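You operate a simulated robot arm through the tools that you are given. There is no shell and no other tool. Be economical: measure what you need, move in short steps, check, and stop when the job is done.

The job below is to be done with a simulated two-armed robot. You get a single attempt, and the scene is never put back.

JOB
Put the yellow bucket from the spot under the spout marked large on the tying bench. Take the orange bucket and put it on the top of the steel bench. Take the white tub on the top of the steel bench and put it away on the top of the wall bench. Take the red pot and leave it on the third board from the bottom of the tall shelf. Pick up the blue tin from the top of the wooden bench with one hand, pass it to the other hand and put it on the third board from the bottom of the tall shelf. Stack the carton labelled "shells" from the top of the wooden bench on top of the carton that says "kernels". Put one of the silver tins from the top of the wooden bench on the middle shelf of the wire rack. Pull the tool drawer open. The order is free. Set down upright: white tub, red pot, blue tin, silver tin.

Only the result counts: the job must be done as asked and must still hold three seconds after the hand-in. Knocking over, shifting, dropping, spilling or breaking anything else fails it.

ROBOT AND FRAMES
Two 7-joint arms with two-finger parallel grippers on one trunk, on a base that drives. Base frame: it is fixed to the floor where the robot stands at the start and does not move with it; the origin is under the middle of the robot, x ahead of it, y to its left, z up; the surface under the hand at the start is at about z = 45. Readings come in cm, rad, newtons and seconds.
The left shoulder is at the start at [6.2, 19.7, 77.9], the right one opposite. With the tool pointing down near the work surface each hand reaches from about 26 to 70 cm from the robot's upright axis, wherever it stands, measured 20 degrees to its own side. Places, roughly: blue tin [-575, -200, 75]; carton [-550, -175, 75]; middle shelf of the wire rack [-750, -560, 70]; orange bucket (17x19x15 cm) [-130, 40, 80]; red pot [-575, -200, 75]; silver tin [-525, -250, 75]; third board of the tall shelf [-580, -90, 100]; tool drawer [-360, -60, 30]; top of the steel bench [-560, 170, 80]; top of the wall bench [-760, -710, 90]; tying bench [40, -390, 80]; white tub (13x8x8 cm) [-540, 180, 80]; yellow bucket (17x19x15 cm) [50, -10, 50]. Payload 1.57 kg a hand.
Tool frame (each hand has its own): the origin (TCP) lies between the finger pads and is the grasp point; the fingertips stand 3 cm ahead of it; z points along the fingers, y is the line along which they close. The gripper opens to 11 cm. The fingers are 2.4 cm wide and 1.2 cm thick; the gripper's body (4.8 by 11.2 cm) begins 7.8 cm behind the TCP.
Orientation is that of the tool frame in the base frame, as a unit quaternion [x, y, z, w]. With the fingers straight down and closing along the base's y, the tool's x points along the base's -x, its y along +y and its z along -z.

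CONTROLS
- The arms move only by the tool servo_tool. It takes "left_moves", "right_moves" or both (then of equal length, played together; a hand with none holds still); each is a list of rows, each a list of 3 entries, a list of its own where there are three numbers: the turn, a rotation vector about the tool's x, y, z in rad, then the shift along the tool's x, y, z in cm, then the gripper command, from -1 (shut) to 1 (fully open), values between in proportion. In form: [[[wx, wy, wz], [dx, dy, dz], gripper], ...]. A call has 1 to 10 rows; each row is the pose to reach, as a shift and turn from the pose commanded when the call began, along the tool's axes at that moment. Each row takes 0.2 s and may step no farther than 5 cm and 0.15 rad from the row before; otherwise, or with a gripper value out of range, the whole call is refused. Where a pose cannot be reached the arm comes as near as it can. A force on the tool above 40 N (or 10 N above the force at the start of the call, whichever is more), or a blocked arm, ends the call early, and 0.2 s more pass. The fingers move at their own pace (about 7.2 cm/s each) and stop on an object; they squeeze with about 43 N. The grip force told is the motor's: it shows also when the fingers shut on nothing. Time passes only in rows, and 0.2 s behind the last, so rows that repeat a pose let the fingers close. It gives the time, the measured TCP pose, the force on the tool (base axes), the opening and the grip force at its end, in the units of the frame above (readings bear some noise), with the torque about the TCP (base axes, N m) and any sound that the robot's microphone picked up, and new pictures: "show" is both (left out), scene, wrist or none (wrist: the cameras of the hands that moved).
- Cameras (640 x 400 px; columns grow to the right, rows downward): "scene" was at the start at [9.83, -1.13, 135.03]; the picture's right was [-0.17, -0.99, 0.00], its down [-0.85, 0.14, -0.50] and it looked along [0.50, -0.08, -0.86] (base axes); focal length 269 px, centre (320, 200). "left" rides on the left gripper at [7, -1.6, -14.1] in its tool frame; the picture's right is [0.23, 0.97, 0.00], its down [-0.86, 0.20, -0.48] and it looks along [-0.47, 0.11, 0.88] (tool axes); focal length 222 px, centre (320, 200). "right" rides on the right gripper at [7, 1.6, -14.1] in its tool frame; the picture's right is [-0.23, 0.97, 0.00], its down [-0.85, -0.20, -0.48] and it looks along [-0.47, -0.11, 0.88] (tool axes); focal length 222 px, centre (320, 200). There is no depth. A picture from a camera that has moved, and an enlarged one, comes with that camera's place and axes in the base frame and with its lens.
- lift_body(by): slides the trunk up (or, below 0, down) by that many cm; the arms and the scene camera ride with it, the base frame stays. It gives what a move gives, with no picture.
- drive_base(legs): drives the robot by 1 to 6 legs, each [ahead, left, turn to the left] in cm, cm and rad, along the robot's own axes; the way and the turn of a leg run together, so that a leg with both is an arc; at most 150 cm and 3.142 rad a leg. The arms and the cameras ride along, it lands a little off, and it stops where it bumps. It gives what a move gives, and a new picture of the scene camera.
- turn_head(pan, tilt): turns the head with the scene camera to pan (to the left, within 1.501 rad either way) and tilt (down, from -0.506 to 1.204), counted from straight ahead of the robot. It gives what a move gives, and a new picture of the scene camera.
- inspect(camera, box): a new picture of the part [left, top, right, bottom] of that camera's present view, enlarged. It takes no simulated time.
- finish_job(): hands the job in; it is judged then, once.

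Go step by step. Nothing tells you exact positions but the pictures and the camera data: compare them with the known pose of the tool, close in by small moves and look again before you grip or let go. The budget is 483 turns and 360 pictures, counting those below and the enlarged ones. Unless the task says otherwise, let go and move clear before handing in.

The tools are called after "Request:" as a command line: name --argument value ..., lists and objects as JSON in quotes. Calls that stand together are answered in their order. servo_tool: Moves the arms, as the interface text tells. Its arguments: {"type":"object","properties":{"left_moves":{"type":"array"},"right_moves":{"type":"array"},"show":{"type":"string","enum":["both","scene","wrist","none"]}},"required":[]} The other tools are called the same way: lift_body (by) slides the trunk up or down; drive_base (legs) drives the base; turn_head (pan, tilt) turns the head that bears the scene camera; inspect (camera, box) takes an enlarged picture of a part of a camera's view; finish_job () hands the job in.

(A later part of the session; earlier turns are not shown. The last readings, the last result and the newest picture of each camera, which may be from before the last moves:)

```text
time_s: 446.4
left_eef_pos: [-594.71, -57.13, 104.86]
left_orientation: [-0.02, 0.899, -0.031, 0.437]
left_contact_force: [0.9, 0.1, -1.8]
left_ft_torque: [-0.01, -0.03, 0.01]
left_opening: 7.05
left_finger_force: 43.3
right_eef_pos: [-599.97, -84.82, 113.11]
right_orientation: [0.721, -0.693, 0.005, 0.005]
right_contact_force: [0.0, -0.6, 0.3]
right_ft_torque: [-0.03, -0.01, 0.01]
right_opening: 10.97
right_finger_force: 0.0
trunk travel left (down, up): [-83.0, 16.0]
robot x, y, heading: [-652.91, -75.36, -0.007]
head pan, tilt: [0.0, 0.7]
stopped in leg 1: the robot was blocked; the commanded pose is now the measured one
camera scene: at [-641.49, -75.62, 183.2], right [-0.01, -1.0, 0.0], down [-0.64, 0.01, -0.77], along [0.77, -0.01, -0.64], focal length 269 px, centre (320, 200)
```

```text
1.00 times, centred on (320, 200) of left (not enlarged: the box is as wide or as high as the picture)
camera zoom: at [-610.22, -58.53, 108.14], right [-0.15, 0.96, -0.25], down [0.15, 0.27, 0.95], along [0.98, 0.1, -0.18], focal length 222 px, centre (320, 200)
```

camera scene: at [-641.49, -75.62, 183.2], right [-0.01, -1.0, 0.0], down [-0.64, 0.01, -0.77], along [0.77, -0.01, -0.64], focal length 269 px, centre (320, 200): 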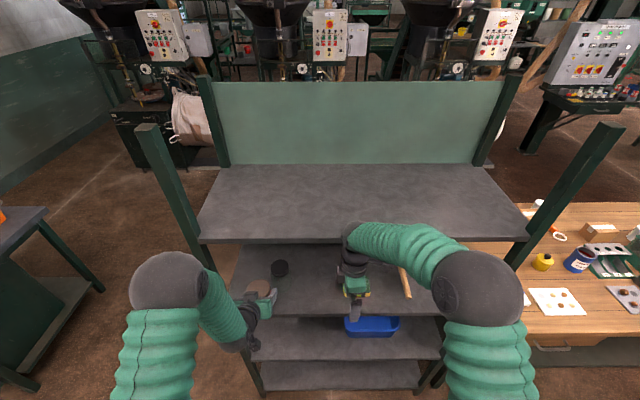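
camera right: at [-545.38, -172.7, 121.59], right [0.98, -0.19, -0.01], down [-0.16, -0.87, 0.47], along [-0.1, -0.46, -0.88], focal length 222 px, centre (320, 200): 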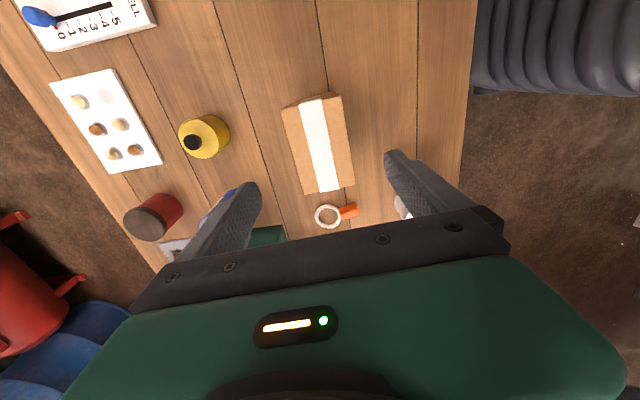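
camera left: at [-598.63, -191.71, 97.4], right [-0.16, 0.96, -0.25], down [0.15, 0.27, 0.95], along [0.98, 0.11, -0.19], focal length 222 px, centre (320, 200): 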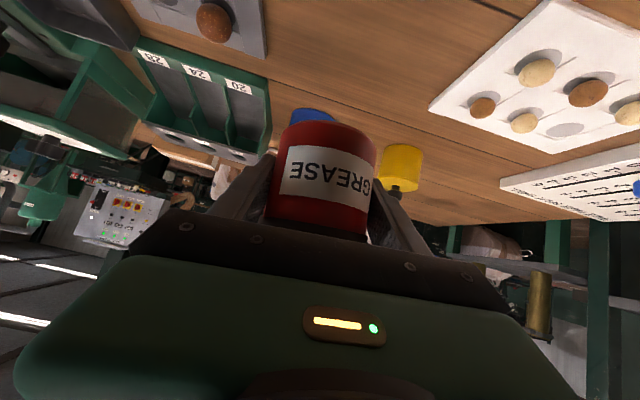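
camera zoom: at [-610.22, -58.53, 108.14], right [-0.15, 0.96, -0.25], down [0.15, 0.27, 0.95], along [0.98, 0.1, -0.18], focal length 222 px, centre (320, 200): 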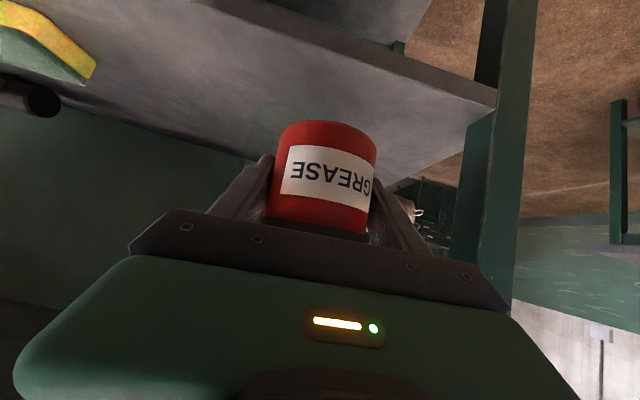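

The right hand met the top board's edge. I back off a little and pull the right hand well back.

Request:
drive_base --legs '[[-4, 0, 0]]'

Request:
servo_tool --right_moves '[[[0, 0, 0], [0, 4, 0], 1], [[0, 0, 0], [0, 8, 0], 1], [[0, 0, 0], [2, 12, 0], 1], [[0, 0, 0], [4, 16, 0], 1], [[0, 0, 0], [6, 20, 0], 1]]' --show "scene"

```text
time_s: 447.3
left_eef_pos: [-597.42, -56.99, 104.21]
left_orientation: [-0.02, 0.901, -0.032, 0.433]
left_contact_force: [0.8, -1.3, -2.4]
left_ft_torque: [0.0, 0.0, 0.06]
left_opening: 7.04
left_finger_force: 42.7
right_eef_pos: [-602.69, -84.61, 112.51]
right_orientation: [0.721, -0.693, -0.001, 0.01]
right_contact_force: [-0.1, -0.1, -0.3]
right_ft_torque: [0.02, 0.01, 0.01]
right_opening: 11.0
right_finger_force: 0.0
trunk travel left (down, up): [-83.0, 16.0]
robot x, y, heading: [-656.5, -75.35, -0.011]
head pan, tilt: [0.0, 0.7]
camera scene: at [-643.19, -75.48, 183.02], right [-0.01, -1.0, 0.0], down [-0.65, 0.0, -0.76], along [0.76, -0.01, -0.65], focal length 269 px, centre (320, 200)
```

scene: 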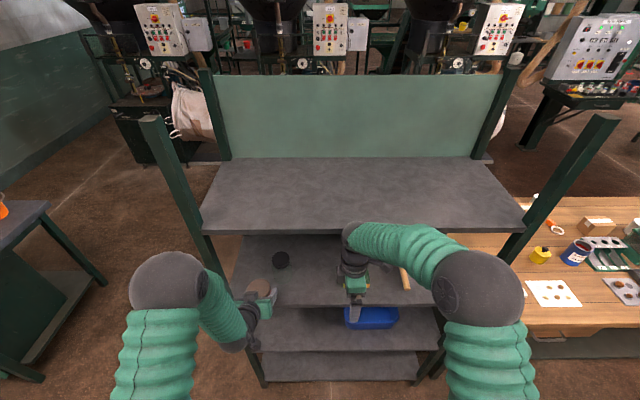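

```text
time_s: 448.5
left_eef_pos: [-598.71, -56.91, 104.92]
left_orientation: [-0.02, 0.898, -0.031, 0.439]
left_contact_force: [-1.2, 0.0, -1.9]
left_ft_torque: [-0.02, 0.0, -0.02]
left_opening: 7.05
left_finger_force: 42.9
right_eef_pos: [-623.76, -91.26, 113.25]
right_orientation: [0.721, -0.693, 0.004, 0.005]
right_contact_force: [-1.2, -0.7, -0.4]
right_ft_torque: [0.02, -0.06, 0.02]
right_opening: 10.98
right_finger_force: 0.0
trunk travel left (down, up): [-83.0, 16.0]
robot x, y, heading: [-656.35, -75.17, -0.007]
head pan, tilt: [0.0, 0.7]
camera scene: at [-645.2, -75.5, 183.18], right [-0.01, -1.0, 0.0], down [-0.64, 0.0, -0.77], along [0.77, -0.01, -0.64], focal length 269 px, centre (320, 200)
```

scene: 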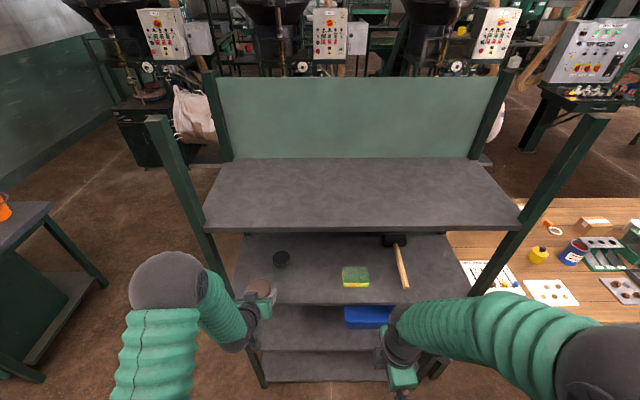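

Request:
drive_base --legs '[[9, 0, 0]]'

Request:
inspect --camera "left" --box '[0, 0, 640, 400]'

```text
time_s: 449.6
left_eef_pos: [-589.97, -56.81, 104.84]
left_orientation: [-0.02, 0.898, -0.032, 0.439]
left_contact_force: [-0.3, 0.6, -2.4]
left_ft_torque: [0.03, -0.01, 0.0]
left_opening: 7.04
left_finger_force: 43.3
right_eef_pos: [-614.88, -91.3, 113.37]
right_orientation: [0.721, -0.693, 0.004, 0.005]
right_contact_force: [-1.2, 0.6, 0.4]
right_ft_torque: [-0.02, 0.0, 0.06]
right_opening: 11.0
right_finger_force: 0.1
trunk travel left (down, up): [-83.0, 16.0]
robot x, y, heading: [-647.23, -75.48, -0.006]
head pan, tilt: [0.0, 0.7]
camera scene: at [-636.57, -75.31, 183.2], right [-0.01, -1.0, 0.0], down [-0.64, 0.0, -0.77], along [0.77, -0.01, -0.64], focal length 269 px, centre (320, 200)
```

scene: 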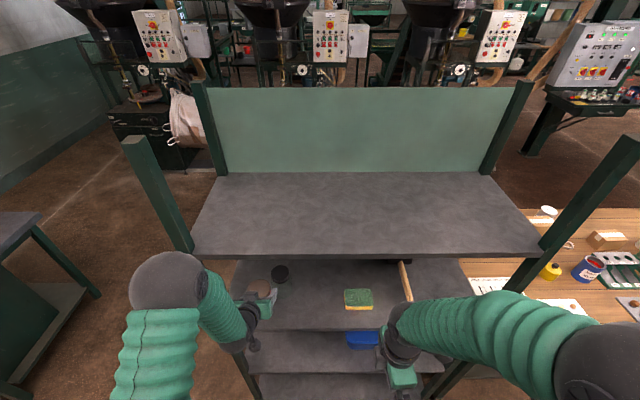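

```text
1.00 times, centred on (320, 200) of left (not enlarged: the box is as wide or as high as the picture)
camera zoom: at [-605.37, -58.37, 108.15], right [-0.15, 0.96, -0.25], down [0.15, 0.27, 0.95], along [0.98, 0.1, -0.18], focal length 222 px, centre (320, 200)
```

zoom: 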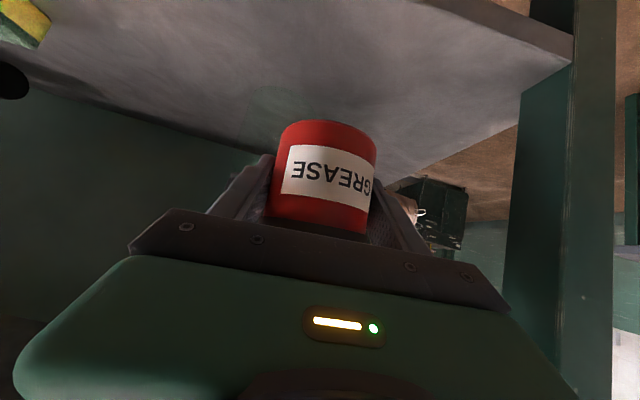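

The pot is over the board. I lower it slowly.

Request:
servo_tool --left_moves '[[[0, 0, 0], [0.6, 0.05, 0.5], -1], [[0, 0, 0], [1.2, 0.1, 0.95], -1], [[0, 0, 0], [1.6, 0.14, 1.25], -1], [[0, 0, 0], [2.0, 0.18, 1.55], -1], [[0, 0, 0], [2.3, 0.21, 1.8], -1]]' --show "none"

Request:
servo_tool --left_moves '[[[0, 0, 0], [0.23, 0.02, 0.19], -1], [[0, 0, 0], [0.47, 0.04, 0.37], -1], [[0, 0, 0], [0.7, 0.07, 0.56], -1], [[0, 0, 0], [0.94, 0.09, 0.75], -1], [[0, 0, 0], [1.17, 0.11, 0.93], -1]]' --show "none"

```text
time_s: 450.8
left_eef_pos: [-589.59, -56.89, 101.86]
left_orientation: [-0.021, 0.899, -0.032, 0.436]
left_contact_force: [-0.3, 0.3, -2.8]
left_ft_torque: [0.01, -0.02, 0.04]
left_opening: 7.02
left_finger_force: 42.9
right_eef_pos: [-614.44, -91.39, 113.14]
right_orientation: [0.721, -0.693, 0.004, 0.006]
right_contact_force: [0.3, 0.9, 0.5]
right_ft_torque: [-0.03, -0.02, 0.01]
right_opening: 11.0
right_finger_force: 0.1
trunk travel left (down, up): [-83.0, 16.0]
robot x, y, heading: [-647.34, -75.41, -0.002]
head pan, tilt: [0.0, 0.7]
```

```text
time_s: 452.0
left_eef_pos: [-589.48, -56.9, 100.17]
left_orientation: [-0.02, 0.899, -0.032, 0.436]
left_contact_force: [0.0, 0.8, -2.8]
left_ft_torque: [-0.01, -0.01, -0.04]
left_opening: 7.05
left_finger_force: 42.9
right_eef_pos: [-614.44, -91.38, 113.18]
right_orientation: [0.721, -0.693, 0.003, 0.007]
right_contact_force: [0.3, -0.8, -0.5]
right_ft_torque: [-0.01, 0.06, 0.01]
right_opening: 10.98
right_finger_force: 0.0
trunk travel left (down, up): [-83.0, 16.0]
robot x, y, heading: [-647.47, -75.42, -0.008]
head pan, tilt: [0.0, 0.7]
```

Request:
servo_tool --left_moves '[[[0, 0, 0], [0.23, 0.02, 0.19], -1], [[0, 0, 0], [0.47, 0.04, 0.37], -1], [[0, 0, 0], [0.7, 0.07, 0.56], -1], [[0, 0, 0], [0.94, 0.09, 0.75], -1], [[0, 0, 0], [1.17, 0.11, 0.93], -1], [[0, 0, 0], [1.4, 0.13, 1.1], -1]]' --show "wrist"

```text
time_s: 453.4
left_eef_pos: [-589.55, -57.18, 99.01]
left_orientation: [-0.02, 0.897, -0.031, 0.441]
left_contact_force: [-2.0, 2.6, 22.1]
left_ft_torque: [1.06, 0.06, 0.28]
left_opening: 7.05
left_finger_force: 43.4
right_eef_pos: [-614.79, -91.35, 113.22]
right_orientation: [0.72, -0.694, 0.003, 0.006]
right_contact_force: [-0.5, -0.8, -0.8]
right_ft_torque: [0.03, 0.0, 0.01]
right_opening: 10.99
right_finger_force: 0.1
trunk travel left (down, up): [-83.0, 16.0]
robot x, y, heading: [-647.69, -75.6, -0.009]
head pan, tilt: [0.0, 0.7]
camera left: at [-605.06, -58.54, 102.04], right [-0.15, 0.96, -0.25], down [0.14, 0.27, 0.95], along [0.98, 0.11, -0.18], focal length 222 px, centre (320, 200)
```

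left: 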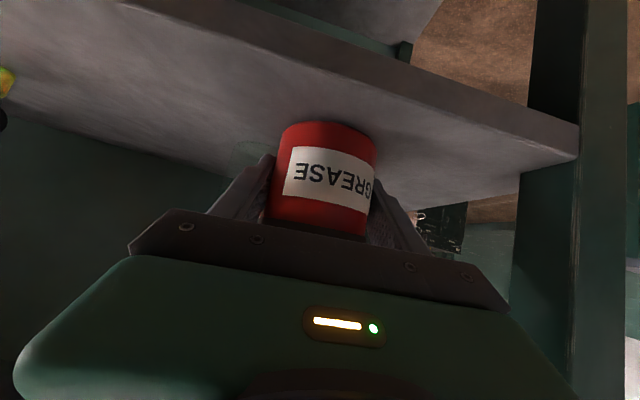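

Contact. I unload, open moderately, check and withdraw.

Request:
servo_tool --left_moves '[[[0, 0, 0], [-0.3, 0, -0.25], -1], [[0, 0, 0], [-0.3, 0, -0.25], 0.4], [[0, 0, 0], [-0.3, 0, -0.25], 0.6], [[0, 0, 0], [-0.3, 0, -0.25], 0.65]]' --show "wrist"

Request:
drive_base --legs '[[-25, 0, 0]]'

```text
time_s: 454.4
left_eef_pos: [-589.46, -56.99, 98.99]
left_orientation: [-0.02, 0.899, -0.031, 0.436]
left_contact_force: [0.3, -0.4, -0.3]
left_ft_torque: [-0.01, -0.01, -0.03]
left_opening: 9.06
left_finger_force: 0.2
right_eef_pos: [-614.37, -91.39, 113.27]
right_orientation: [0.72, -0.694, 0.003, 0.006]
right_contact_force: [-0.5, 0.0, -0.2]
right_ft_torque: [0.0, 0.0, 0.04]
right_opening: 11.0
right_finger_force: 0.1
trunk travel left (down, up): [-83.0, 16.0]
robot x, y, heading: [-647.68, -75.44, -0.008]
head pan, tilt: [0.0, 0.7]
camera left: at [-604.97, -58.45, 102.16], right [-0.15, 0.96, -0.25], down [0.15, 0.27, 0.95], along [0.98, 0.1, -0.19], focal length 222 px, centre (320, 200)
```

left: 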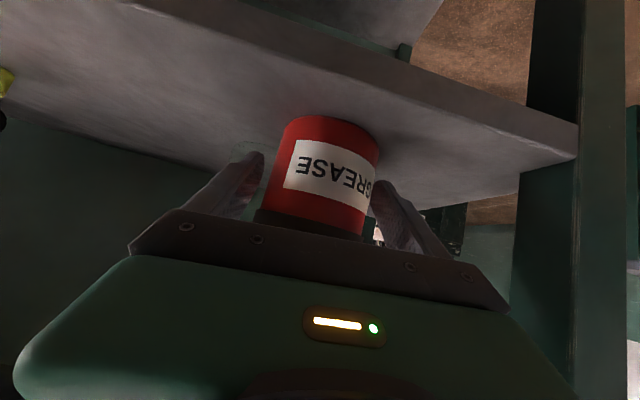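

```text
time_s: 456.3
left_eef_pos: [-614.34, -56.81, 98.67]
left_orientation: [-0.021, 0.9, -0.031, 0.435]
left_contact_force: [0.2, -0.4, -0.7]
left_ft_torque: [-0.01, 0.01, -0.01]
left_opening: 9.1
left_finger_force: 0.1
right_eef_pos: [-639.23, -91.21, 113.13]
right_orientation: [0.72, -0.694, 0.002, 0.007]
right_contact_force: [1.2, 0.4, 0.0]
right_ft_torque: [-0.03, 0.0, 0.01]
right_opening: 11.02
right_finger_force: 0.0
trunk travel left (down, up): [-83.0, 16.0]
robot x, y, heading: [-672.29, -75.03, -0.006]
head pan, tilt: [0.0, 0.7]
camera scene: at [-660.15, -75.3, 183.09], right [-0.01, -1.0, 0.0], down [-0.65, 0.01, -0.76], along [0.76, -0.01, -0.65], focal length 269 px, centre (320, 200)
```

scene: 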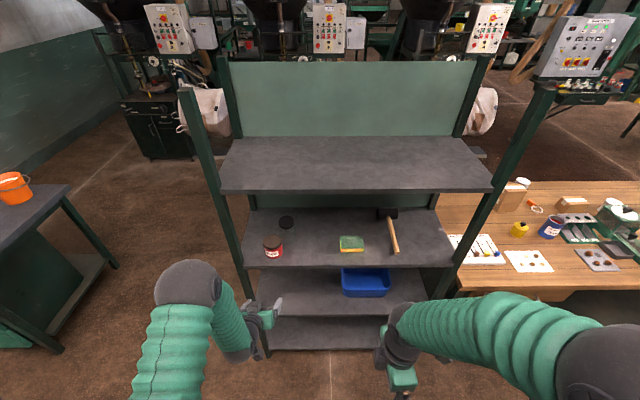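

The red pot stands on the third board. For the hand-over I set the left hand vertical (to pick from above) and the right hand neutral, to be pitched afterwards.

Request:
servo_tool --left_moves '[[[0, 0.1, 0], [0, 0, 0], 1], [[0, 0.2, 0], [0, 0, 0], 1], [[0, 0.3, 0], [0, 0, 0], 1], [[0, 0.4, 0], [0, 0, 0], 1], [[0, 0.5, 0], [0, 0, 0], 1], [[0, 0.6, 0], [0, 0, 0], 1], [[0, 0.7, 0], [0, 0, 0], 1], [[0, 0.8, 0], [0, 0, 0], 1], [[0, 0.9, 0], [0, 0, 0], 1], [[0, 0.9, 0], [0, 0, 0], 1]]' --right_moves '[[[0, 0, 0.15], [0, -1, 0], 1], [[0, 0, 0.3], [0, -2, 0], 1], [[0, 0, 0.45], [0, -3, 0], 1], [[0, 0, 0.6], [0, -4, 0], 1], [[0, 0, 0.75], [0, -5, 0], 1], [[0, 0, 0.9], [0, -6, 0], 1], [[0, 0, 1.05], [0, -7, 0], 1], [[0, 0, 1.2], [0, -8, 0], 1], [[0, 0, 1.35], [0, -9, 0], 1], [[0, 0, 1.5], [0, -10, 0], 1]]' --show "none"

```text
time_s: 458.5
left_eef_pos: [-614.79, -56.88, 98.93]
left_orientation: [-0.004, 0.999, -0.037, 0.002]
left_contact_force: [0.0, 0.0, -0.1]
left_ft_torque: [0.02, -0.01, -0.02]
left_opening: 11.0
left_finger_force: 0.0
right_eef_pos: [-629.8, -90.81, 113.13]
right_orientation: [-0.054, 0.999, -0.006, -0.002]
right_contact_force: [0.6, -0.2, 0.1]
right_ft_torque: [0.02, -0.03, 0.04]
right_opening: 11.01
right_finger_force: 0.0
trunk travel left (down, up): [-83.0, 16.0]
robot x, y, heading: [-672.62, -75.64, -0.009]
head pan, tilt: [0.0, 0.7]
```

Request:
servo_tool --right_moves '[[[0, 0, 0.05], [-2, 0, 4], 1], [[0, 0, 0.1], [-4, 0, 8], 1], [[0, 0, 0.1], [-6, 0, 12], 1], [[0, 0, 0.1], [-8, 0, 15], 1]]' --left_moves '[[[-0.02, 0, 0], [0, 0, 0], 1], [[-0.04, 0, 0], [0, 0, 0], 1], [[-0.06, 0, 0], [0, 0, 0], 1], [[-0.073, 0, 0], [0, 0, 0], 1]]' --show "none"

Request:
servo_tool --right_moves '[[[0, -0.12, 0], [0, 0, 0], 1], [[0, -0.24, 0], [0, 0, 0], 1], [[0, -0.36, 0], [0, 0, 0], 1], [[0, -0.48, 0], [0, 0, 0], 1], [[0, -0.6, 0], [0, 0, 0], 1], [[0, -0.72, 0], [0, 0, 0], 1], [[0, -0.84, 0], [0, 0, 0], 1]]' --show "none"

```text
time_s: 459.5
left_eef_pos: [-614.79, -56.75, 98.93]
left_orientation: [-0.004, 1.0, -0.001, 0.001]
left_contact_force: [0.8, 0.3, -0.4]
left_ft_torque: [-0.01, 0.02, -0.01]
left_opening: 11.0
left_finger_force: 0.1
right_eef_pos: [-621.75, -90.07, 98.15]
right_orientation: [-0.003, 1.0, -0.006, -0.002]
right_contact_force: [-0.4, 0.3, -0.3]
right_ft_torque: [0.0, 0.03, 0.0]
right_opening: 11.0
right_finger_force: 0.1
trunk travel left (down, up): [-83.0, 16.0]
robot x, y, heading: [-672.22, -75.0, -0.011]
head pan, tilt: [0.0, 0.7]
```

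```text
time_s: 461.1
left_eef_pos: [-614.76, -56.82, 98.98]
left_orientation: [-0.004, 1.0, -0.002, 0.002]
left_contact_force: [-0.1, 0.8, 0.2]
left_ft_torque: [0.02, 0.0, 0.0]
left_opening: 11.0
left_finger_force: 0.1
right_eef_pos: [-621.87, -89.94, 98.09]
right_orientation: [-0.006, 0.914, -0.005, 0.406]
right_contact_force: [-0.8, 0.0, -0.5]
right_ft_torque: [0.0, -0.04, -0.02]
right_opening: 10.99
right_finger_force: 0.0
trunk travel left (down, up): [-83.0, 16.0]
robot x, y, heading: [-672.5, -75.3, -0.007]
head pan, tilt: [0.0, 0.7]
```

Both hands are set. I pull the right hand back a little and drive to the bench in front of the blue tin.

Request:
servo_tool --right_moves '[[[0, 0, 0], [0.3, 0, -3.3], 1], [[0, 0, 0], [0.6, 0, -6.6], 1], [[0, 0, 0], [0.9, 0, -10], 1]]' --show "none"

Request:
drive_base --legs '[[0, -127, 0], [35, 0, 0]]'

Request:
inspect --camera "left" --box '[0, 0, 640, 400]'

```text
time_s: 461.9
left_eef_pos: [-614.82, -56.74, 98.95]
left_orientation: [-0.004, 1.0, -0.001, 0.003]
left_contact_force: [-0.4, 0.2, 0.7]
left_ft_torque: [0.02, -0.02, 0.04]
left_opening: 10.98
left_finger_force: 0.0
right_eef_pos: [-628.83, -89.91, 103.59]
right_orientation: [-0.006, 0.913, -0.005, 0.407]
right_contact_force: [-0.7, -0.3, 0.0]
right_ft_torque: [0.0, 0.05, -0.02]
right_opening: 10.98
right_finger_force: 0.0
right hand out of reach, approached as far as the arm can: row 3
trunk travel left (down, up): [-83.0, 16.0]
robot x, y, heading: [-672.75, -75.12, -0.011]
head pan, tilt: [0.0, 0.7]
```

```text
time_s: 470.2
left_eef_pos: [-580.67, -184.94, 99.02]
left_orientation: [-0.002, 1.0, -0.001, 0.004]
left_contact_force: [0.1, -0.4, 1.1]
left_ft_torque: [0.01, 0.01, -0.01]
left_opening: 11.0
left_finger_force: 0.0
right_eef_pos: [-594.76, -218.14, 103.49]
right_orientation: [-0.004, 0.913, -0.006, 0.407]
right_contact_force: [0.9, 0.3, 0.2]
right_ft_torque: [0.01, 0.0, 0.02]
right_opening: 11.0
right_finger_force: 0.1
trunk travel left (down, up): [-83.0, 16.0]
robot x, y, heading: [-638.21, -203.53, -0.008]
head pan, tilt: [0.0, 0.7]
camera scene: at [-626.88, -203.2, 183.17], right [-0.01, -1.0, 0.0], down [-0.64, 0.01, -0.76], along [0.76, -0.01, -0.64], focal length 269 px, centre (320, 200)
```

scene: 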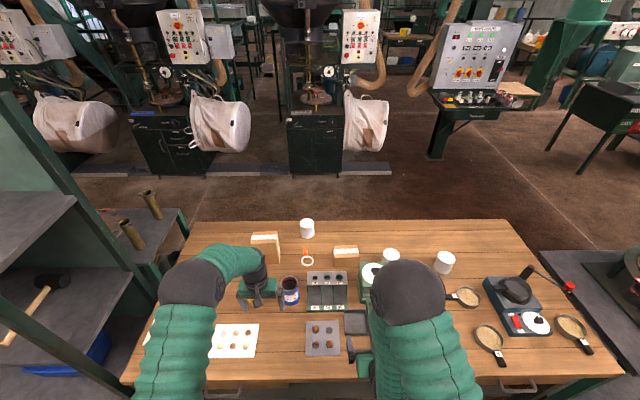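

```text
1.00 times, centred on (320, 200) of left (not enlarged: the box is as wide or as high as the picture)
camera zoom: at [-587.8, -186.59, 113.08], right [-0.23, 0.97, 0.0], down [0.85, 0.2, 0.48], along [0.47, 0.11, -0.88], focal length 222 px, centre (320, 200)
```

zoom: 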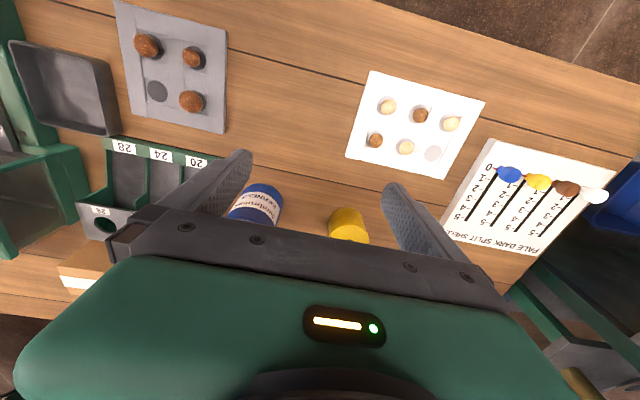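

Request:
inspect --camera "scene" --box '[250, 240, 346, 320]'

Request:
inspect --camera "left" --box '[180, 130, 340, 230]'

```text
5.00 times, centred on (298, 280) of scene
camera zoom: at [-626.88, -203.2, 183.17], right [-0.01, -1.0, 0.0], down [-0.64, 0.01, -0.76], along [0.76, -0.01, -0.64], focal length 1347 px, centre (430, -200)
```

zoom: 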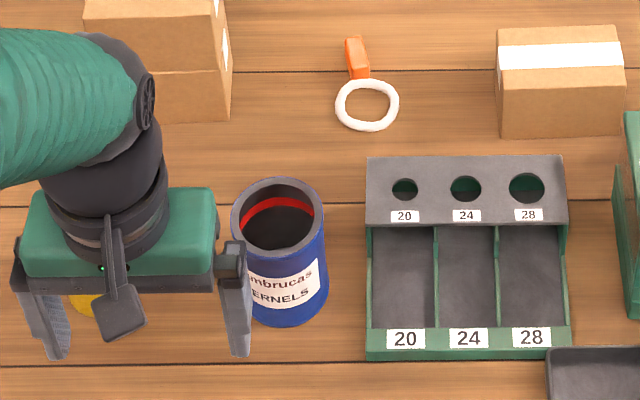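

```text
4.00 times, centred on (260, 180) of left
camera zoom: at [-587.8, -186.59, 113.08], right [-0.23, 0.97, 0.0], down [0.85, 0.2, 0.48], along [0.47, 0.11, -0.88], focal length 888 px, centre (560, 280)
```

zoom: 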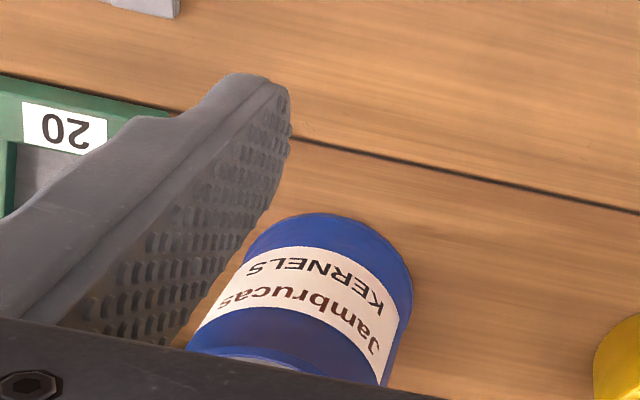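

The tin's centre is about [-567,-191.7], top z≈90; the fixture is 3 cm beside it, so I use a narrow opening. I move over it.

Request:
servo_tool --left_moves '[[[0, 0, 0], [-4, -2, 0], 0.6], [[0, 0, 0], [-8, -4, 0], 0.6], [[0, 0, 0], [-12, -6, 0], 0.6], [[0, 0, 0], [-13.7, -6.7, 0.5], 0.6]]' --show "wrist"

Request:
inspect --camera "scene" --box '[250, 240, 346, 320]'

```text
time_s: 471.2
left_eef_pos: [-570.45, -191.01, 99.21]
left_orientation: [-0.002, 1.0, -0.001, 0.003]
left_contact_force: [-0.5, -0.4, 0.8]
left_ft_torque: [-0.01, 0.02, -0.03]
left_opening: 8.8
left_finger_force: 0.0
left hand out of reach, approached as far as the arm can: row 3, 4
right_eef_pos: [-594.81, -218.25, 103.67]
right_orientation: [-0.004, 0.914, -0.006, 0.406]
right_contact_force: [0.5, 0.7, 0.5]
right_ft_torque: [0.0, 0.01, 0.0]
right_opening: 11.0
right_finger_force: 0.2
trunk travel left (down, up): [-83.0, 16.0]
robot x, y, heading: [-638.13, -203.47, -0.007]
head pan, tilt: [0.0, 0.7]
camera left: at [-577.6, -192.6, 113.29], right [-0.23, 0.97, 0.0], down [0.85, 0.2, 0.48], along [0.47, 0.11, -0.88], focal length 222 px, centre (320, 200)
```

left: 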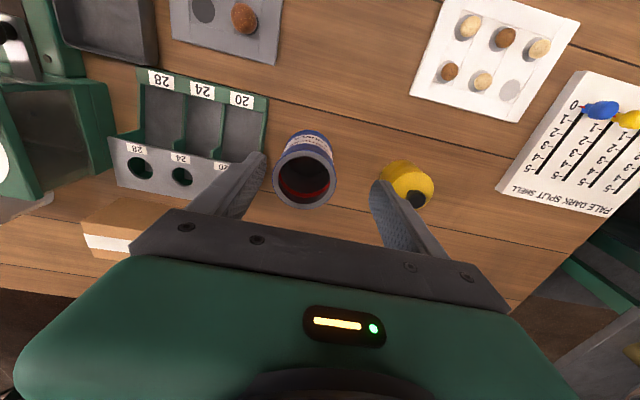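

```text
5.00 times, centred on (298, 280) of scene
camera zoom: at [-626.52, -203.34, 183.14], right [-0.01, -1.0, 0.0], down [-0.65, 0.01, -0.76], along [0.76, -0.01, -0.65], focal length 1347 px, centre (430, -200)
```

zoom: 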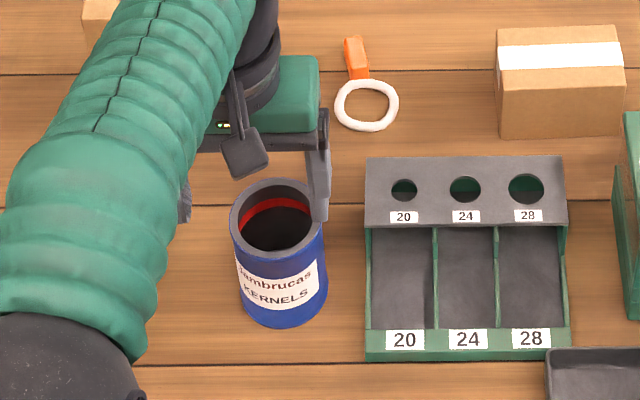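

The arm is at its reach limit, so I drive 5 cm closer and centre over the tin.

Request:
drive_base --legs '[[6, 0, 0]]'

Request:
servo_tool --left_moves '[[[0, 0, 0], [2.5, -0.9, 0], 0.6], [[0, 0, 0], [2.5, -0.9, 2.5], 0.6], [[0, 0, 0], [2.5, -0.9, 2.5], 0.6]]' --show "wrist"

```text
time_s: 472.1
left_eef_pos: [-565.23, -191.1, 99.87]
left_orientation: [-0.001, 1.0, -0.001, 0.008]
left_contact_force: [-0.9, 0.7, 1.4]
left_ft_torque: [-0.02, -0.09, 0.03]
left_opening: 8.81
left_finger_force: 0.1
right_eef_pos: [-589.66, -218.12, 103.88]
right_orientation: [-0.005, 0.912, -0.004, 0.411]
right_contact_force: [-0.1, 0.6, 0.1]
right_ft_torque: [-0.05, -0.06, 0.01]
right_opening: 10.99
right_finger_force: 0.1
trunk travel left (down, up): [-83.0, 16.0]
robot x, y, heading: [-632.4, -203.34, -0.01]
head pan, tilt: [0.0, 0.7]
camera scene: at [-621.98, -203.38, 183.25], right [-0.01, -1.0, 0.0], down [-0.64, 0.01, -0.77], along [0.77, -0.01, -0.64], focal length 269 px, centre (320, 200)
```

scene: 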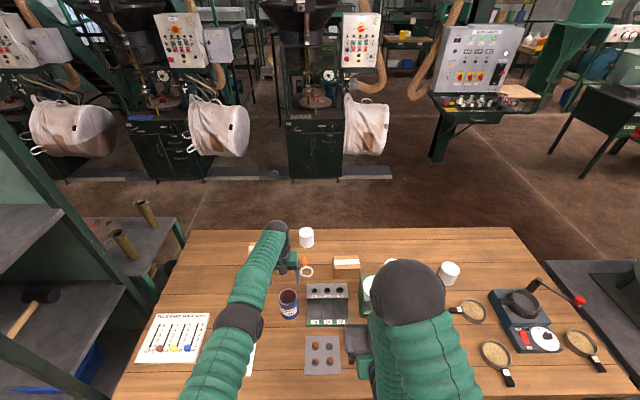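

```text
time_s: 472.9
left_eef_pos: [-566.82, -191.94, 96.86]
left_orientation: [-0.002, 1.0, 0.0, 0.004]
left_contact_force: [0.7, -0.5, 0.5]
left_ft_torque: [0.03, 0.02, 0.04]
left_opening: 8.78
left_finger_force: 0.1
right_eef_pos: [-588.82, -218.29, 103.58]
right_orientation: [-0.005, 0.914, -0.005, 0.406]
right_contact_force: [0.6, -0.6, 0.0]
right_ft_torque: [0.0, 0.03, -0.01]
right_opening: 10.99
right_finger_force: 0.1
trunk travel left (down, up): [-83.0, 16.0]
robot x, y, heading: [-632.39, -203.56, -0.013]
head pan, tilt: [0.0, 0.7]
camera left: at [-574.13, -193.56, 110.74], right [-0.23, 0.97, 0.0], down [0.85, 0.2, 0.48], along [0.47, 0.11, -0.87], focal length 222 px, centre (320, 200)
```

left: 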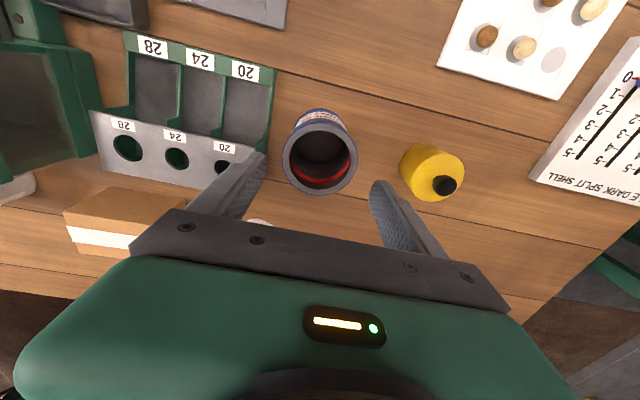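

Centred. I descend to grip the tin's upper part.

Request:
servo_tool --left_moves '[[[0, 0, 0], [0.5, 0, 3], 0.6], [[0, 0, 0], [0.5, 0, 6], 0.6], [[0, 0, 0], [0.5, 0, 7.9], 0.6]]' --show "wrist"

```text
time_s: 473.8
left_eef_pos: [-567.16, -192.04, 88.77]
left_orientation: [-0.002, 1.0, -0.001, 0.004]
left_contact_force: [1.6, 0.5, 0.2]
left_ft_torque: [0.0, 0.01, -0.02]
left_opening: 8.8
left_finger_force: 0.1
right_eef_pos: [-588.8, -218.28, 103.54]
right_orientation: [-0.004, 0.913, -0.005, 0.407]
right_contact_force: [0.3, -0.6, 0.5]
right_ft_torque: [-0.02, 0.02, 0.03]
right_opening: 11.01
right_finger_force: 0.0
trunk travel left (down, up): [-83.0, 16.0]
robot x, y, heading: [-632.5, -203.54, -0.011]
head pan, tilt: [0.0, 0.7]
camera left: at [-574.33, -193.58, 102.82], right [-0.23, 0.97, 0.0], down [0.85, 0.2, 0.48], along [0.47, 0.11, -0.87], focal length 222 px, centre (320, 200)
```

left: 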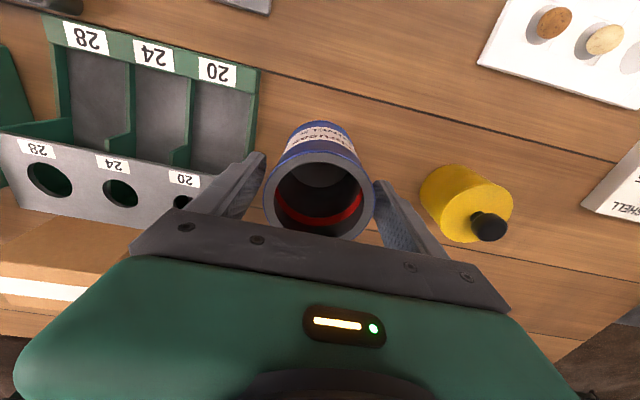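

Request:
servo_tool --left_moves '[[[0, 0, 0], [0, 0, 0], 0.3], [[0, 0, 0], [0, 0, 0], 0.1], [[0, 0, 0], [0, 0, 0], -0.3], [[0, 0, 0], [0, 0, 0], -1], [[0, 0, 0], [0, 0, 0], -1], [[0, 0, 0], [0, 0, -1], -1], [[0, 0, 0], [0, 0, -4], -1], [[0, 0, 0], [0, 0, -8], -1], [[0, 0, 0], [0, 0, -12], -1]]' --show "wrist"

```text
time_s: 475.8
left_eef_pos: [-567.54, -192.03, 101.05]
left_orientation: [-0.003, 1.0, 0.0, 0.003]
left_contact_force: [0.1, -0.3, -0.6]
left_ft_torque: [-0.01, -0.02, 0.0]
left_opening: 7.16
left_finger_force: 42.5
right_eef_pos: [-588.95, -218.39, 103.63]
right_orientation: [-0.004, 0.913, -0.005, 0.408]
right_contact_force: [0.3, -0.3, 0.3]
right_ft_torque: [-0.02, -0.02, 0.0]
right_opening: 11.01
right_finger_force: 0.1
trunk travel left (down, up): [-83.0, 16.0]
robot x, y, heading: [-632.43, -203.23, -0.013]
head pan, tilt: [0.0, 0.7]
camera left: at [-574.69, -193.64, 115.05], right [-0.23, 0.97, 0.0], down [0.85, 0.2, 0.48], along [0.47, 0.11, -0.87], focal length 222 px, centre (320, 200)
```

left: 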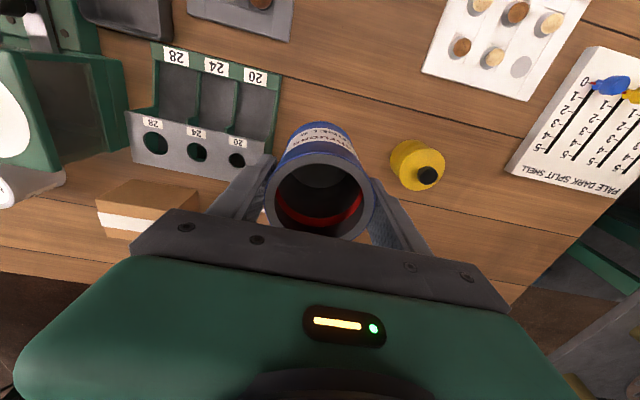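

The blue tin is lifted. I back into free space and bring the left hand to the middle for the hand-over, with the right hand kept aside.

Request:
drive_base --legs '[[-40, 0, 0]]'

Request:
servo_tool --right_moves '[[[0, 0, 0], [1.5, -4, 1.3], 1], [[0, 0, 0], [3, -8, 2.7], 1], [[0, 0, 0], [4.5, -11, 4], 1], [[0, 0, 0], [5.9, -13, 5.4], 1]]' --show "none"

Request:
servo_tool --left_moves '[[[0, 0, 0], [3, -3.4, -0.5], -1], [[0, 0, 0], [6, -6.8, -1], -1], [[0, 0, 0], [9, -10, -1.5], -1], [[0, 0, 0], [11.9, -13.4, -2], -1]]' --show "scene"

```text
time_s: 478.2
left_eef_pos: [-607.56, -191.49, 100.87]
left_orientation: [-0.003, 1.0, -0.001, 0.002]
left_contact_force: [-0.5, -0.4, -1.0]
left_ft_torque: [0.0, -0.01, 0.01]
left_opening: 7.15
left_finger_force: 42.6
right_eef_pos: [-628.89, -217.78, 103.5]
right_orientation: [-0.005, 0.914, -0.005, 0.407]
right_contact_force: [0.3, 0.5, 0.5]
right_ft_torque: [-0.01, 0.0, 0.04]
right_opening: 11.0
right_finger_force: 0.0
trunk travel left (down, up): [-83.0, 16.0]
robot x, y, heading: [-672.57, -203.07, -0.014]
head pan, tilt: [0.0, 0.7]
camera scene: at [-660.15, -202.92, 183.1], right [-0.01, -1.0, 0.0], down [-0.65, 0.01, -0.76], along [0.76, -0.01, -0.65], focal length 269 px, centre (320, 200)
```

scene: 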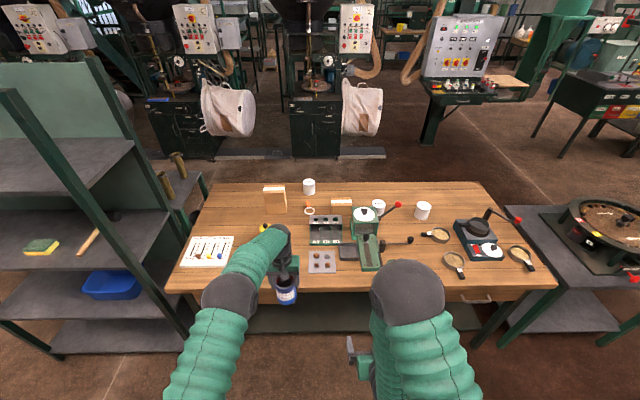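

```text
time_s: 479.2
left_eef_pos: [-607.79, -191.62, 101.12]
left_orientation: [-0.003, 1.0, 0.0, 0.005]
left_contact_force: [-0.1, 0.3, -0.9]
left_ft_torque: [0.01, -0.01, 0.01]
left_opening: 7.18
left_finger_force: 43.5
right_eef_pos: [-629.18, -230.97, 95.76]
right_orientation: [-0.006, 0.913, -0.004, 0.409]
right_contact_force: [0.3, -0.7, 0.2]
right_ft_torque: [0.01, 0.0, 0.03]
right_opening: 11.02
right_finger_force: 0.2
trunk travel left (down, up): [-83.0, 16.0]
robot x, y, heading: [-672.56, -202.98, -0.014]
head pan, tilt: [0.0, 0.7]
```

```text
time_s: 480.2
left_eef_pos: [-619.82, -205.03, 103.2]
left_orientation: [-0.002, 1.0, 0.0, 0.005]
left_contact_force: [0.4, 0.6, -0.6]
left_ft_torque: [0.0, 0.02, -0.01]
left_opening: 7.15
left_finger_force: 42.3
right_eef_pos: [-629.23, -231.02, 95.77]
right_orientation: [-0.005, 0.913, -0.004, 0.409]
right_contact_force: [-0.4, -0.8, 0.2]
right_ft_torque: [0.01, -0.02, 0.02]
right_opening: 11.0
right_finger_force: 0.0
trunk travel left (down, up): [-83.0, 16.0]
robot x, y, heading: [-672.54, -202.85, -0.011]
head pan, tilt: [0.0, 0.7]
camera scene: at [-660.76, -203.29, 183.15], right [-0.01, -1.0, 0.0], down [-0.65, 0.01, -0.76], along [0.76, -0.01, -0.65], focal length 269 px, centre (320, 200)
```

scene: 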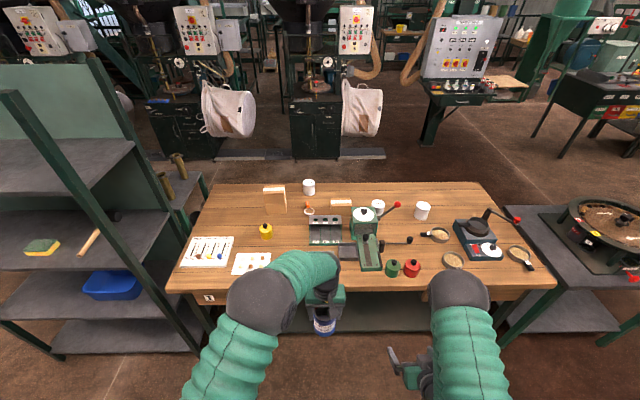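

I bring the pitched right hand behind the tin's lower half.

Request:
servo_tool --right_moves '[[[0, 0, 0], [-0.2, 4.4, -0.4], 1], [[0, 0, 0], [-0.3, 8.8, -0.8], 1], [[0, 0, 0], [-0.5, 13.2, -1.2], 1], [[0, 0, 0], [-0.6, 17.6, -1.5], 1], [[0, 0, 0], [-0.8, 22, -1.8], 1], [[0, 0, 0], [-0.8, 26, -1.8], 1]]' --show "both"

```text
time_s: 481.6
left_eef_pos: [-619.78, -204.84, 103.11]
left_orientation: [-0.002, 1.0, -0.002, 0.004]
left_contact_force: [-0.2, 0.1, -0.7]
left_ft_torque: [-0.03, 0.02, -0.01]
left_opening: 7.15
left_finger_force: 43.6
right_eef_pos: [-630.21, -204.83, 97.31]
right_orientation: [-0.005, 0.912, -0.006, 0.409]
right_contact_force: [-1.0, 0.1, 0.2]
right_ft_torque: [-0.02, 0.01, -0.02]
right_opening: 11.02
right_finger_force: 0.1
trunk travel left (down, up): [-83.0, 16.0]
robot x, y, heading: [-672.52, -202.81, -0.007]
head pan, tilt: [0.0, 0.7]
camera scene: at [-660.71, -202.64, 183.14], right [-0.01, -1.0, 0.0], down [-0.65, 0.01, -0.76], along [0.76, -0.01, -0.65], focal length 269 px, centre (320, 200)
camera right: at [-645.38, -203.06, 101.53], right [0.15, 0.98, 0.15], down [0.21, -0.18, 0.96], along [0.97, -0.11, -0.24], focal length 222 px, centre (320, 200)
```

scene: 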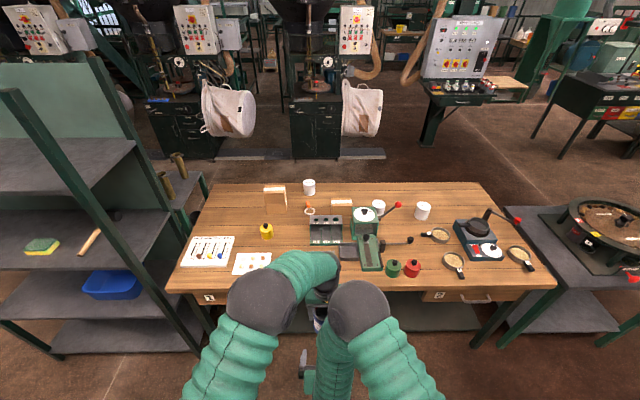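
right: 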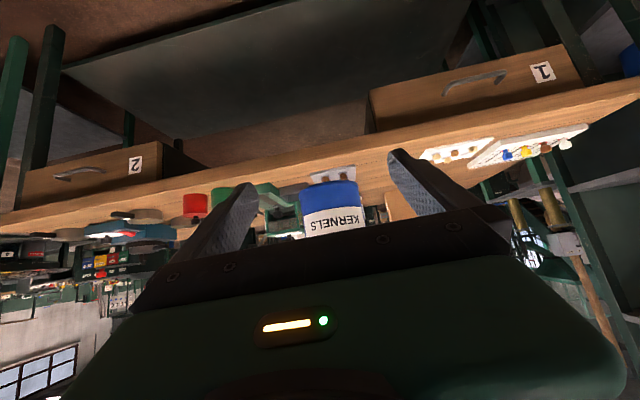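

The tin is centred between the right fingers. I advance horizontally.

Request:
servo_tool --right_moves '[[[0, 0, 0], [-2.3, 0, 2.5], 1], [[0, 0, 0], [-4.6, 0, 5], 1], [[0, 0, 0], [-6.9, 0, 7.5], 1]]' --show "wrist"

```text
time_s: 482.4
left_eef_pos: [-619.71, -204.86, 103.09]
left_orientation: [-0.003, 1.0, -0.001, 0.004]
left_contact_force: [-0.2, -0.4, -0.3]
left_ft_torque: [-0.02, -0.01, 0.0]
left_opening: 7.17
left_finger_force: 43.4
right_eef_pos: [-619.79, -204.76, 97.32]
right_orientation: [-0.005, 0.913, -0.005, 0.408]
right_contact_force: [-0.2, 0.1, 0.4]
right_ft_torque: [-0.02, -0.01, -0.01]
right_opening: 10.99
right_finger_force: 0.1
trunk travel left (down, up): [-83.0, 16.0]
robot x, y, heading: [-672.56, -202.77, -0.012]
head pan, tilt: [0.0, 0.7]
camera right: at [-634.95, -203.15, 101.58], right [0.15, 0.98, 0.16], down [0.21, -0.19, 0.96], along [0.97, -0.11, -0.24], focal length 222 px, centre (320, 200)
```

right: 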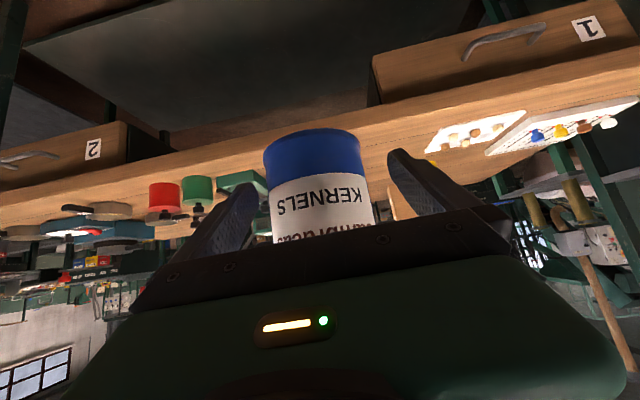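

Around the tin, no contact. I close the right hand, then open the left.

Request:
servo_tool --right_moves '[[[0, 0, 0], [0, 0, 0], 0.5], [[0, 0, 0], [0, 0, 0], 0.3], [[0, 0, 0], [0, 0, 0], 0.1], [[0, 0, 0], [0, 0, 0], -0.4], [[0, 0, 0], [0, 0, 0], -1], [[0, 0, 0], [0, 0, 0], -1], [[0, 0, 0], [0, 0, 0], -1]]' --show "wrist"

```text
time_s: 484.1
left_eef_pos: [-619.86, -204.82, 103.01]
left_orientation: [-0.002, 1.0, 0.0, 0.005]
left_contact_force: [-3.9, 12.3, 4.1]
left_ft_torque: [-1.01, 0.18, -0.37]
left_opening: 7.15
left_finger_force: 43.3
right_eef_pos: [-619.78, -204.8, 97.29]
right_orientation: [-0.003, 0.913, -0.007, 0.408]
right_contact_force: [3.9, -13.4, -4.1]
right_ft_torque: [1.74, 0.05, 0.33]
right_opening: 7.18
right_finger_force: 43.1
trunk travel left (down, up): [-83.0, 16.0]
robot x, y, heading: [-672.83, -202.72, -0.014]
head pan, tilt: [0.0, 0.7]
camera right: at [-635.02, -203.23, 101.58], right [0.15, 0.98, 0.16], down [0.21, -0.19, 0.96], along [0.97, -0.11, -0.24], focal length 222 px, centre (320, 200)
```

right: 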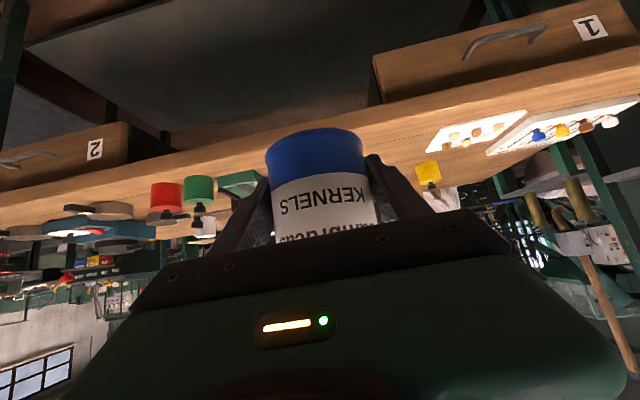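

Both grip it. The left hand opens and rises away.

Request:
servo_tool --left_moves '[[[0, 0, 0], [0, 0, 0], 0], [[0, 0, 0], [0, 0, 0], 0.6], [[0, 0, 0], [0, 0, 0], 0.8], [[0, 0, 0], [0, 0, 0], 0.8], [[0, 0, 0], [0, 0, -3], 0.8], [[0, 0, 0], [0, 0, -6], 0.8], [[0, 0, 0], [0, 0, -10], 0.8], [[0, 0, 0], [0, 4, -12], 0.8], [[0, 0, 0], [0, 8.5, -12], 0.8], [[0, 0, 0], [0, 13, -12], 0.8]]' --show "both"

```text
time_s: 486.2
left_eef_pos: [-619.89, -191.58, 114.8]
left_orientation: [-0.002, 1.0, -0.002, 0.004]
left_contact_force: [-0.4, -0.1, -0.2]
left_ft_torque: [-0.01, 0.01, -0.03]
left_opening: 9.9
left_finger_force: 0.1
right_eef_pos: [-619.7, -204.54, 97.3]
right_orientation: [-0.006, 0.912, -0.005, 0.41]
right_contact_force: [0.8, 0.6, -0.1]
right_ft_torque: [-0.01, -0.01, -0.03]
right_opening: 7.12
right_finger_force: 42.9
trunk travel left (down, up): [-83.0, 16.0]
robot x, y, heading: [-672.73, -202.71, -0.014]
head pan, tilt: [0.0, 0.7]
camera scene: at [-660.55, -202.45, 183.13], right [-0.01, -1.0, 0.0], down [-0.65, 0.01, -0.76], along [0.76, -0.01, -0.65], focal length 269 px, centre (320, 200)
camera left: at [-627.04, -193.07, 128.87], right [-0.23, 0.97, -0.01], down [0.85, 0.2, 0.49], along [0.47, 0.11, -0.87], focal length 222 px, centre (320, 200)
```

scene: 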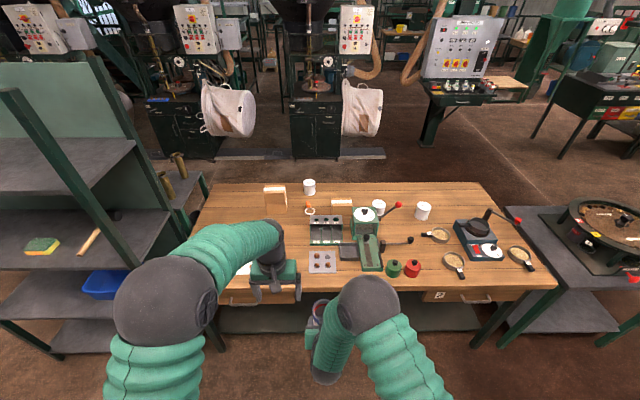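
left: 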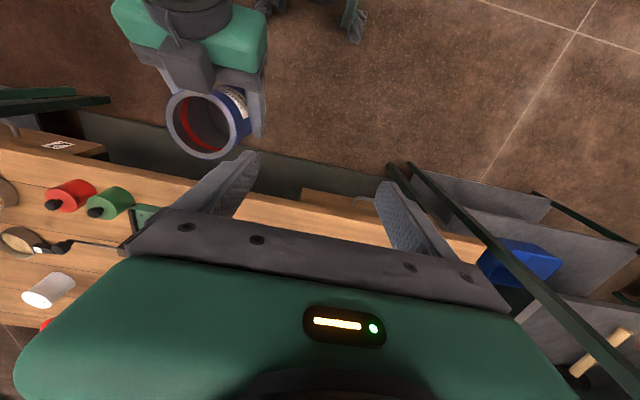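

The hand-over worked. I retract the left hand and drive to the shelf with the tin in the right hand.

Request:
servo_tool --left_moves '[[[0, 0, 0], [4, 2, 0], 0.8], [[0, 0, 0], [8, 4, 0], 0.8], [[0, 0, 0], [12, 6, 0], 0.8], [[0, 0, 0], [16, 8, 0], 0.8], [[0, 0, 0], [20, 9, 0], 0.8]]' --show "none"

Request:
lift_body --by 5

Request:
drive_base --legs '[[0, 132, 0.01], [12, 0, 0]]'

Request:
inspect --camera "right" --box '[0, 0, 640, 400]'

```text
time_s: 487.4
left_eef_pos: [-640.17, -182.91, 114.92]
left_orientation: [-0.002, 1.0, -0.001, 0.007]
left_contact_force: [-0.3, 0.3, -0.1]
left_ft_torque: [0.0, -0.03, 0.01]
left_opening: 9.86
left_finger_force: 0.1
right_eef_pos: [-620.04, -204.86, 97.49]
right_orientation: [-0.005, 0.912, -0.005, 0.409]
right_contact_force: [0.8, 0.2, 0.5]
right_ft_torque: [-0.02, 0.0, 0.01]
right_opening: 7.1
right_finger_force: 43.5
trunk travel left (down, up): [-83.0, 16.0]
robot x, y, heading: [-672.65, -203.23, -0.016]
head pan, tilt: [0.0, 0.7]
```

```text
time_s: 488.4
left_eef_pos: [-639.76, -182.93, 119.69]
left_orientation: [-0.002, 1.0, -0.001, 0.004]
left_contact_force: [0.6, 0.1, -0.3]
left_ft_torque: [-0.01, 0.04, -0.01]
left_opening: 9.9
left_finger_force: 0.1
right_eef_pos: [-619.76, -204.66, 102.33]
right_orientation: [-0.004, 0.913, -0.006, 0.409]
right_contact_force: [0.2, -0.1, -0.1]
right_ft_torque: [0.01, -0.01, 0.0]
right_opening: 7.14
right_finger_force: 43.0
trunk travel left (down, up): [-88.0, 11.0]
robot x, y, heading: [-672.61, -203.11, -0.009]
head pan, tilt: [0.0, 0.7]
```

```text
time_s: 495.8
left_eef_pos: [-627.67, -50.79, 120.09]
left_orientation: [-0.007, 1.0, 0.0, 0.008]
left_contact_force: [-0.3, 0.1, -0.2]
left_ft_torque: [0.01, -0.03, -0.02]
left_opening: 9.92
left_finger_force: 0.0
right_eef_pos: [-607.34, -72.34, 102.68]
right_orientation: [-0.009, 0.912, -0.003, 0.411]
right_contact_force: [0.3, 0.4, -0.4]
right_ft_torque: [0.02, -0.01, 0.01]
right_opening: 7.09
right_finger_force: 43.2
trunk travel left (down, up): [-88.0, 11.0]
robot x, y, heading: [-659.7, -70.94, -0.001]
head pan, tilt: [0.0, 0.7]
camera scene: at [-648.97, -70.97, 188.23], right [0.0, -1.0, 0.0], down [-0.64, 0.0, -0.77], along [0.77, 0.0, -0.64], focal length 269 px, centre (320, 200)
```

scene: 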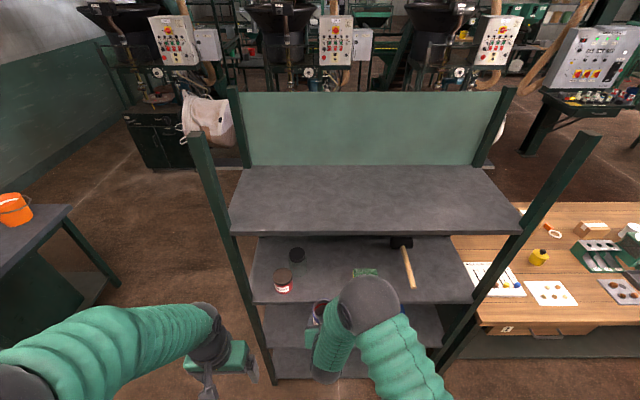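

```text
1.00 times, centred on (320, 200) of right (not enlarged: the box is as wide or as high as the picture)
camera zoom: at [-622.63, -70.9, 106.82], right [0.14, 0.98, 0.16], down [0.21, -0.18, 0.96], along [0.97, -0.1, -0.23], focal length 222 px, centre (320, 200)
```

zoom: 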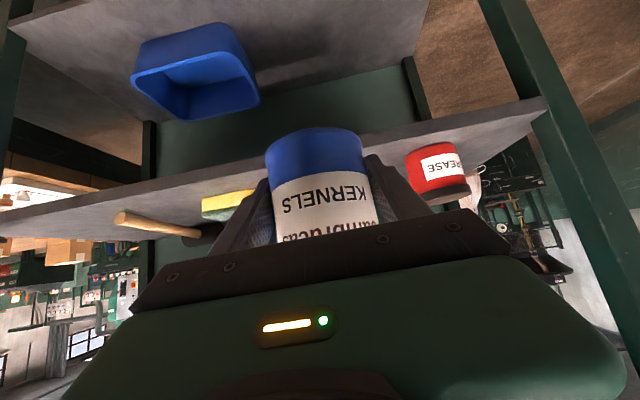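

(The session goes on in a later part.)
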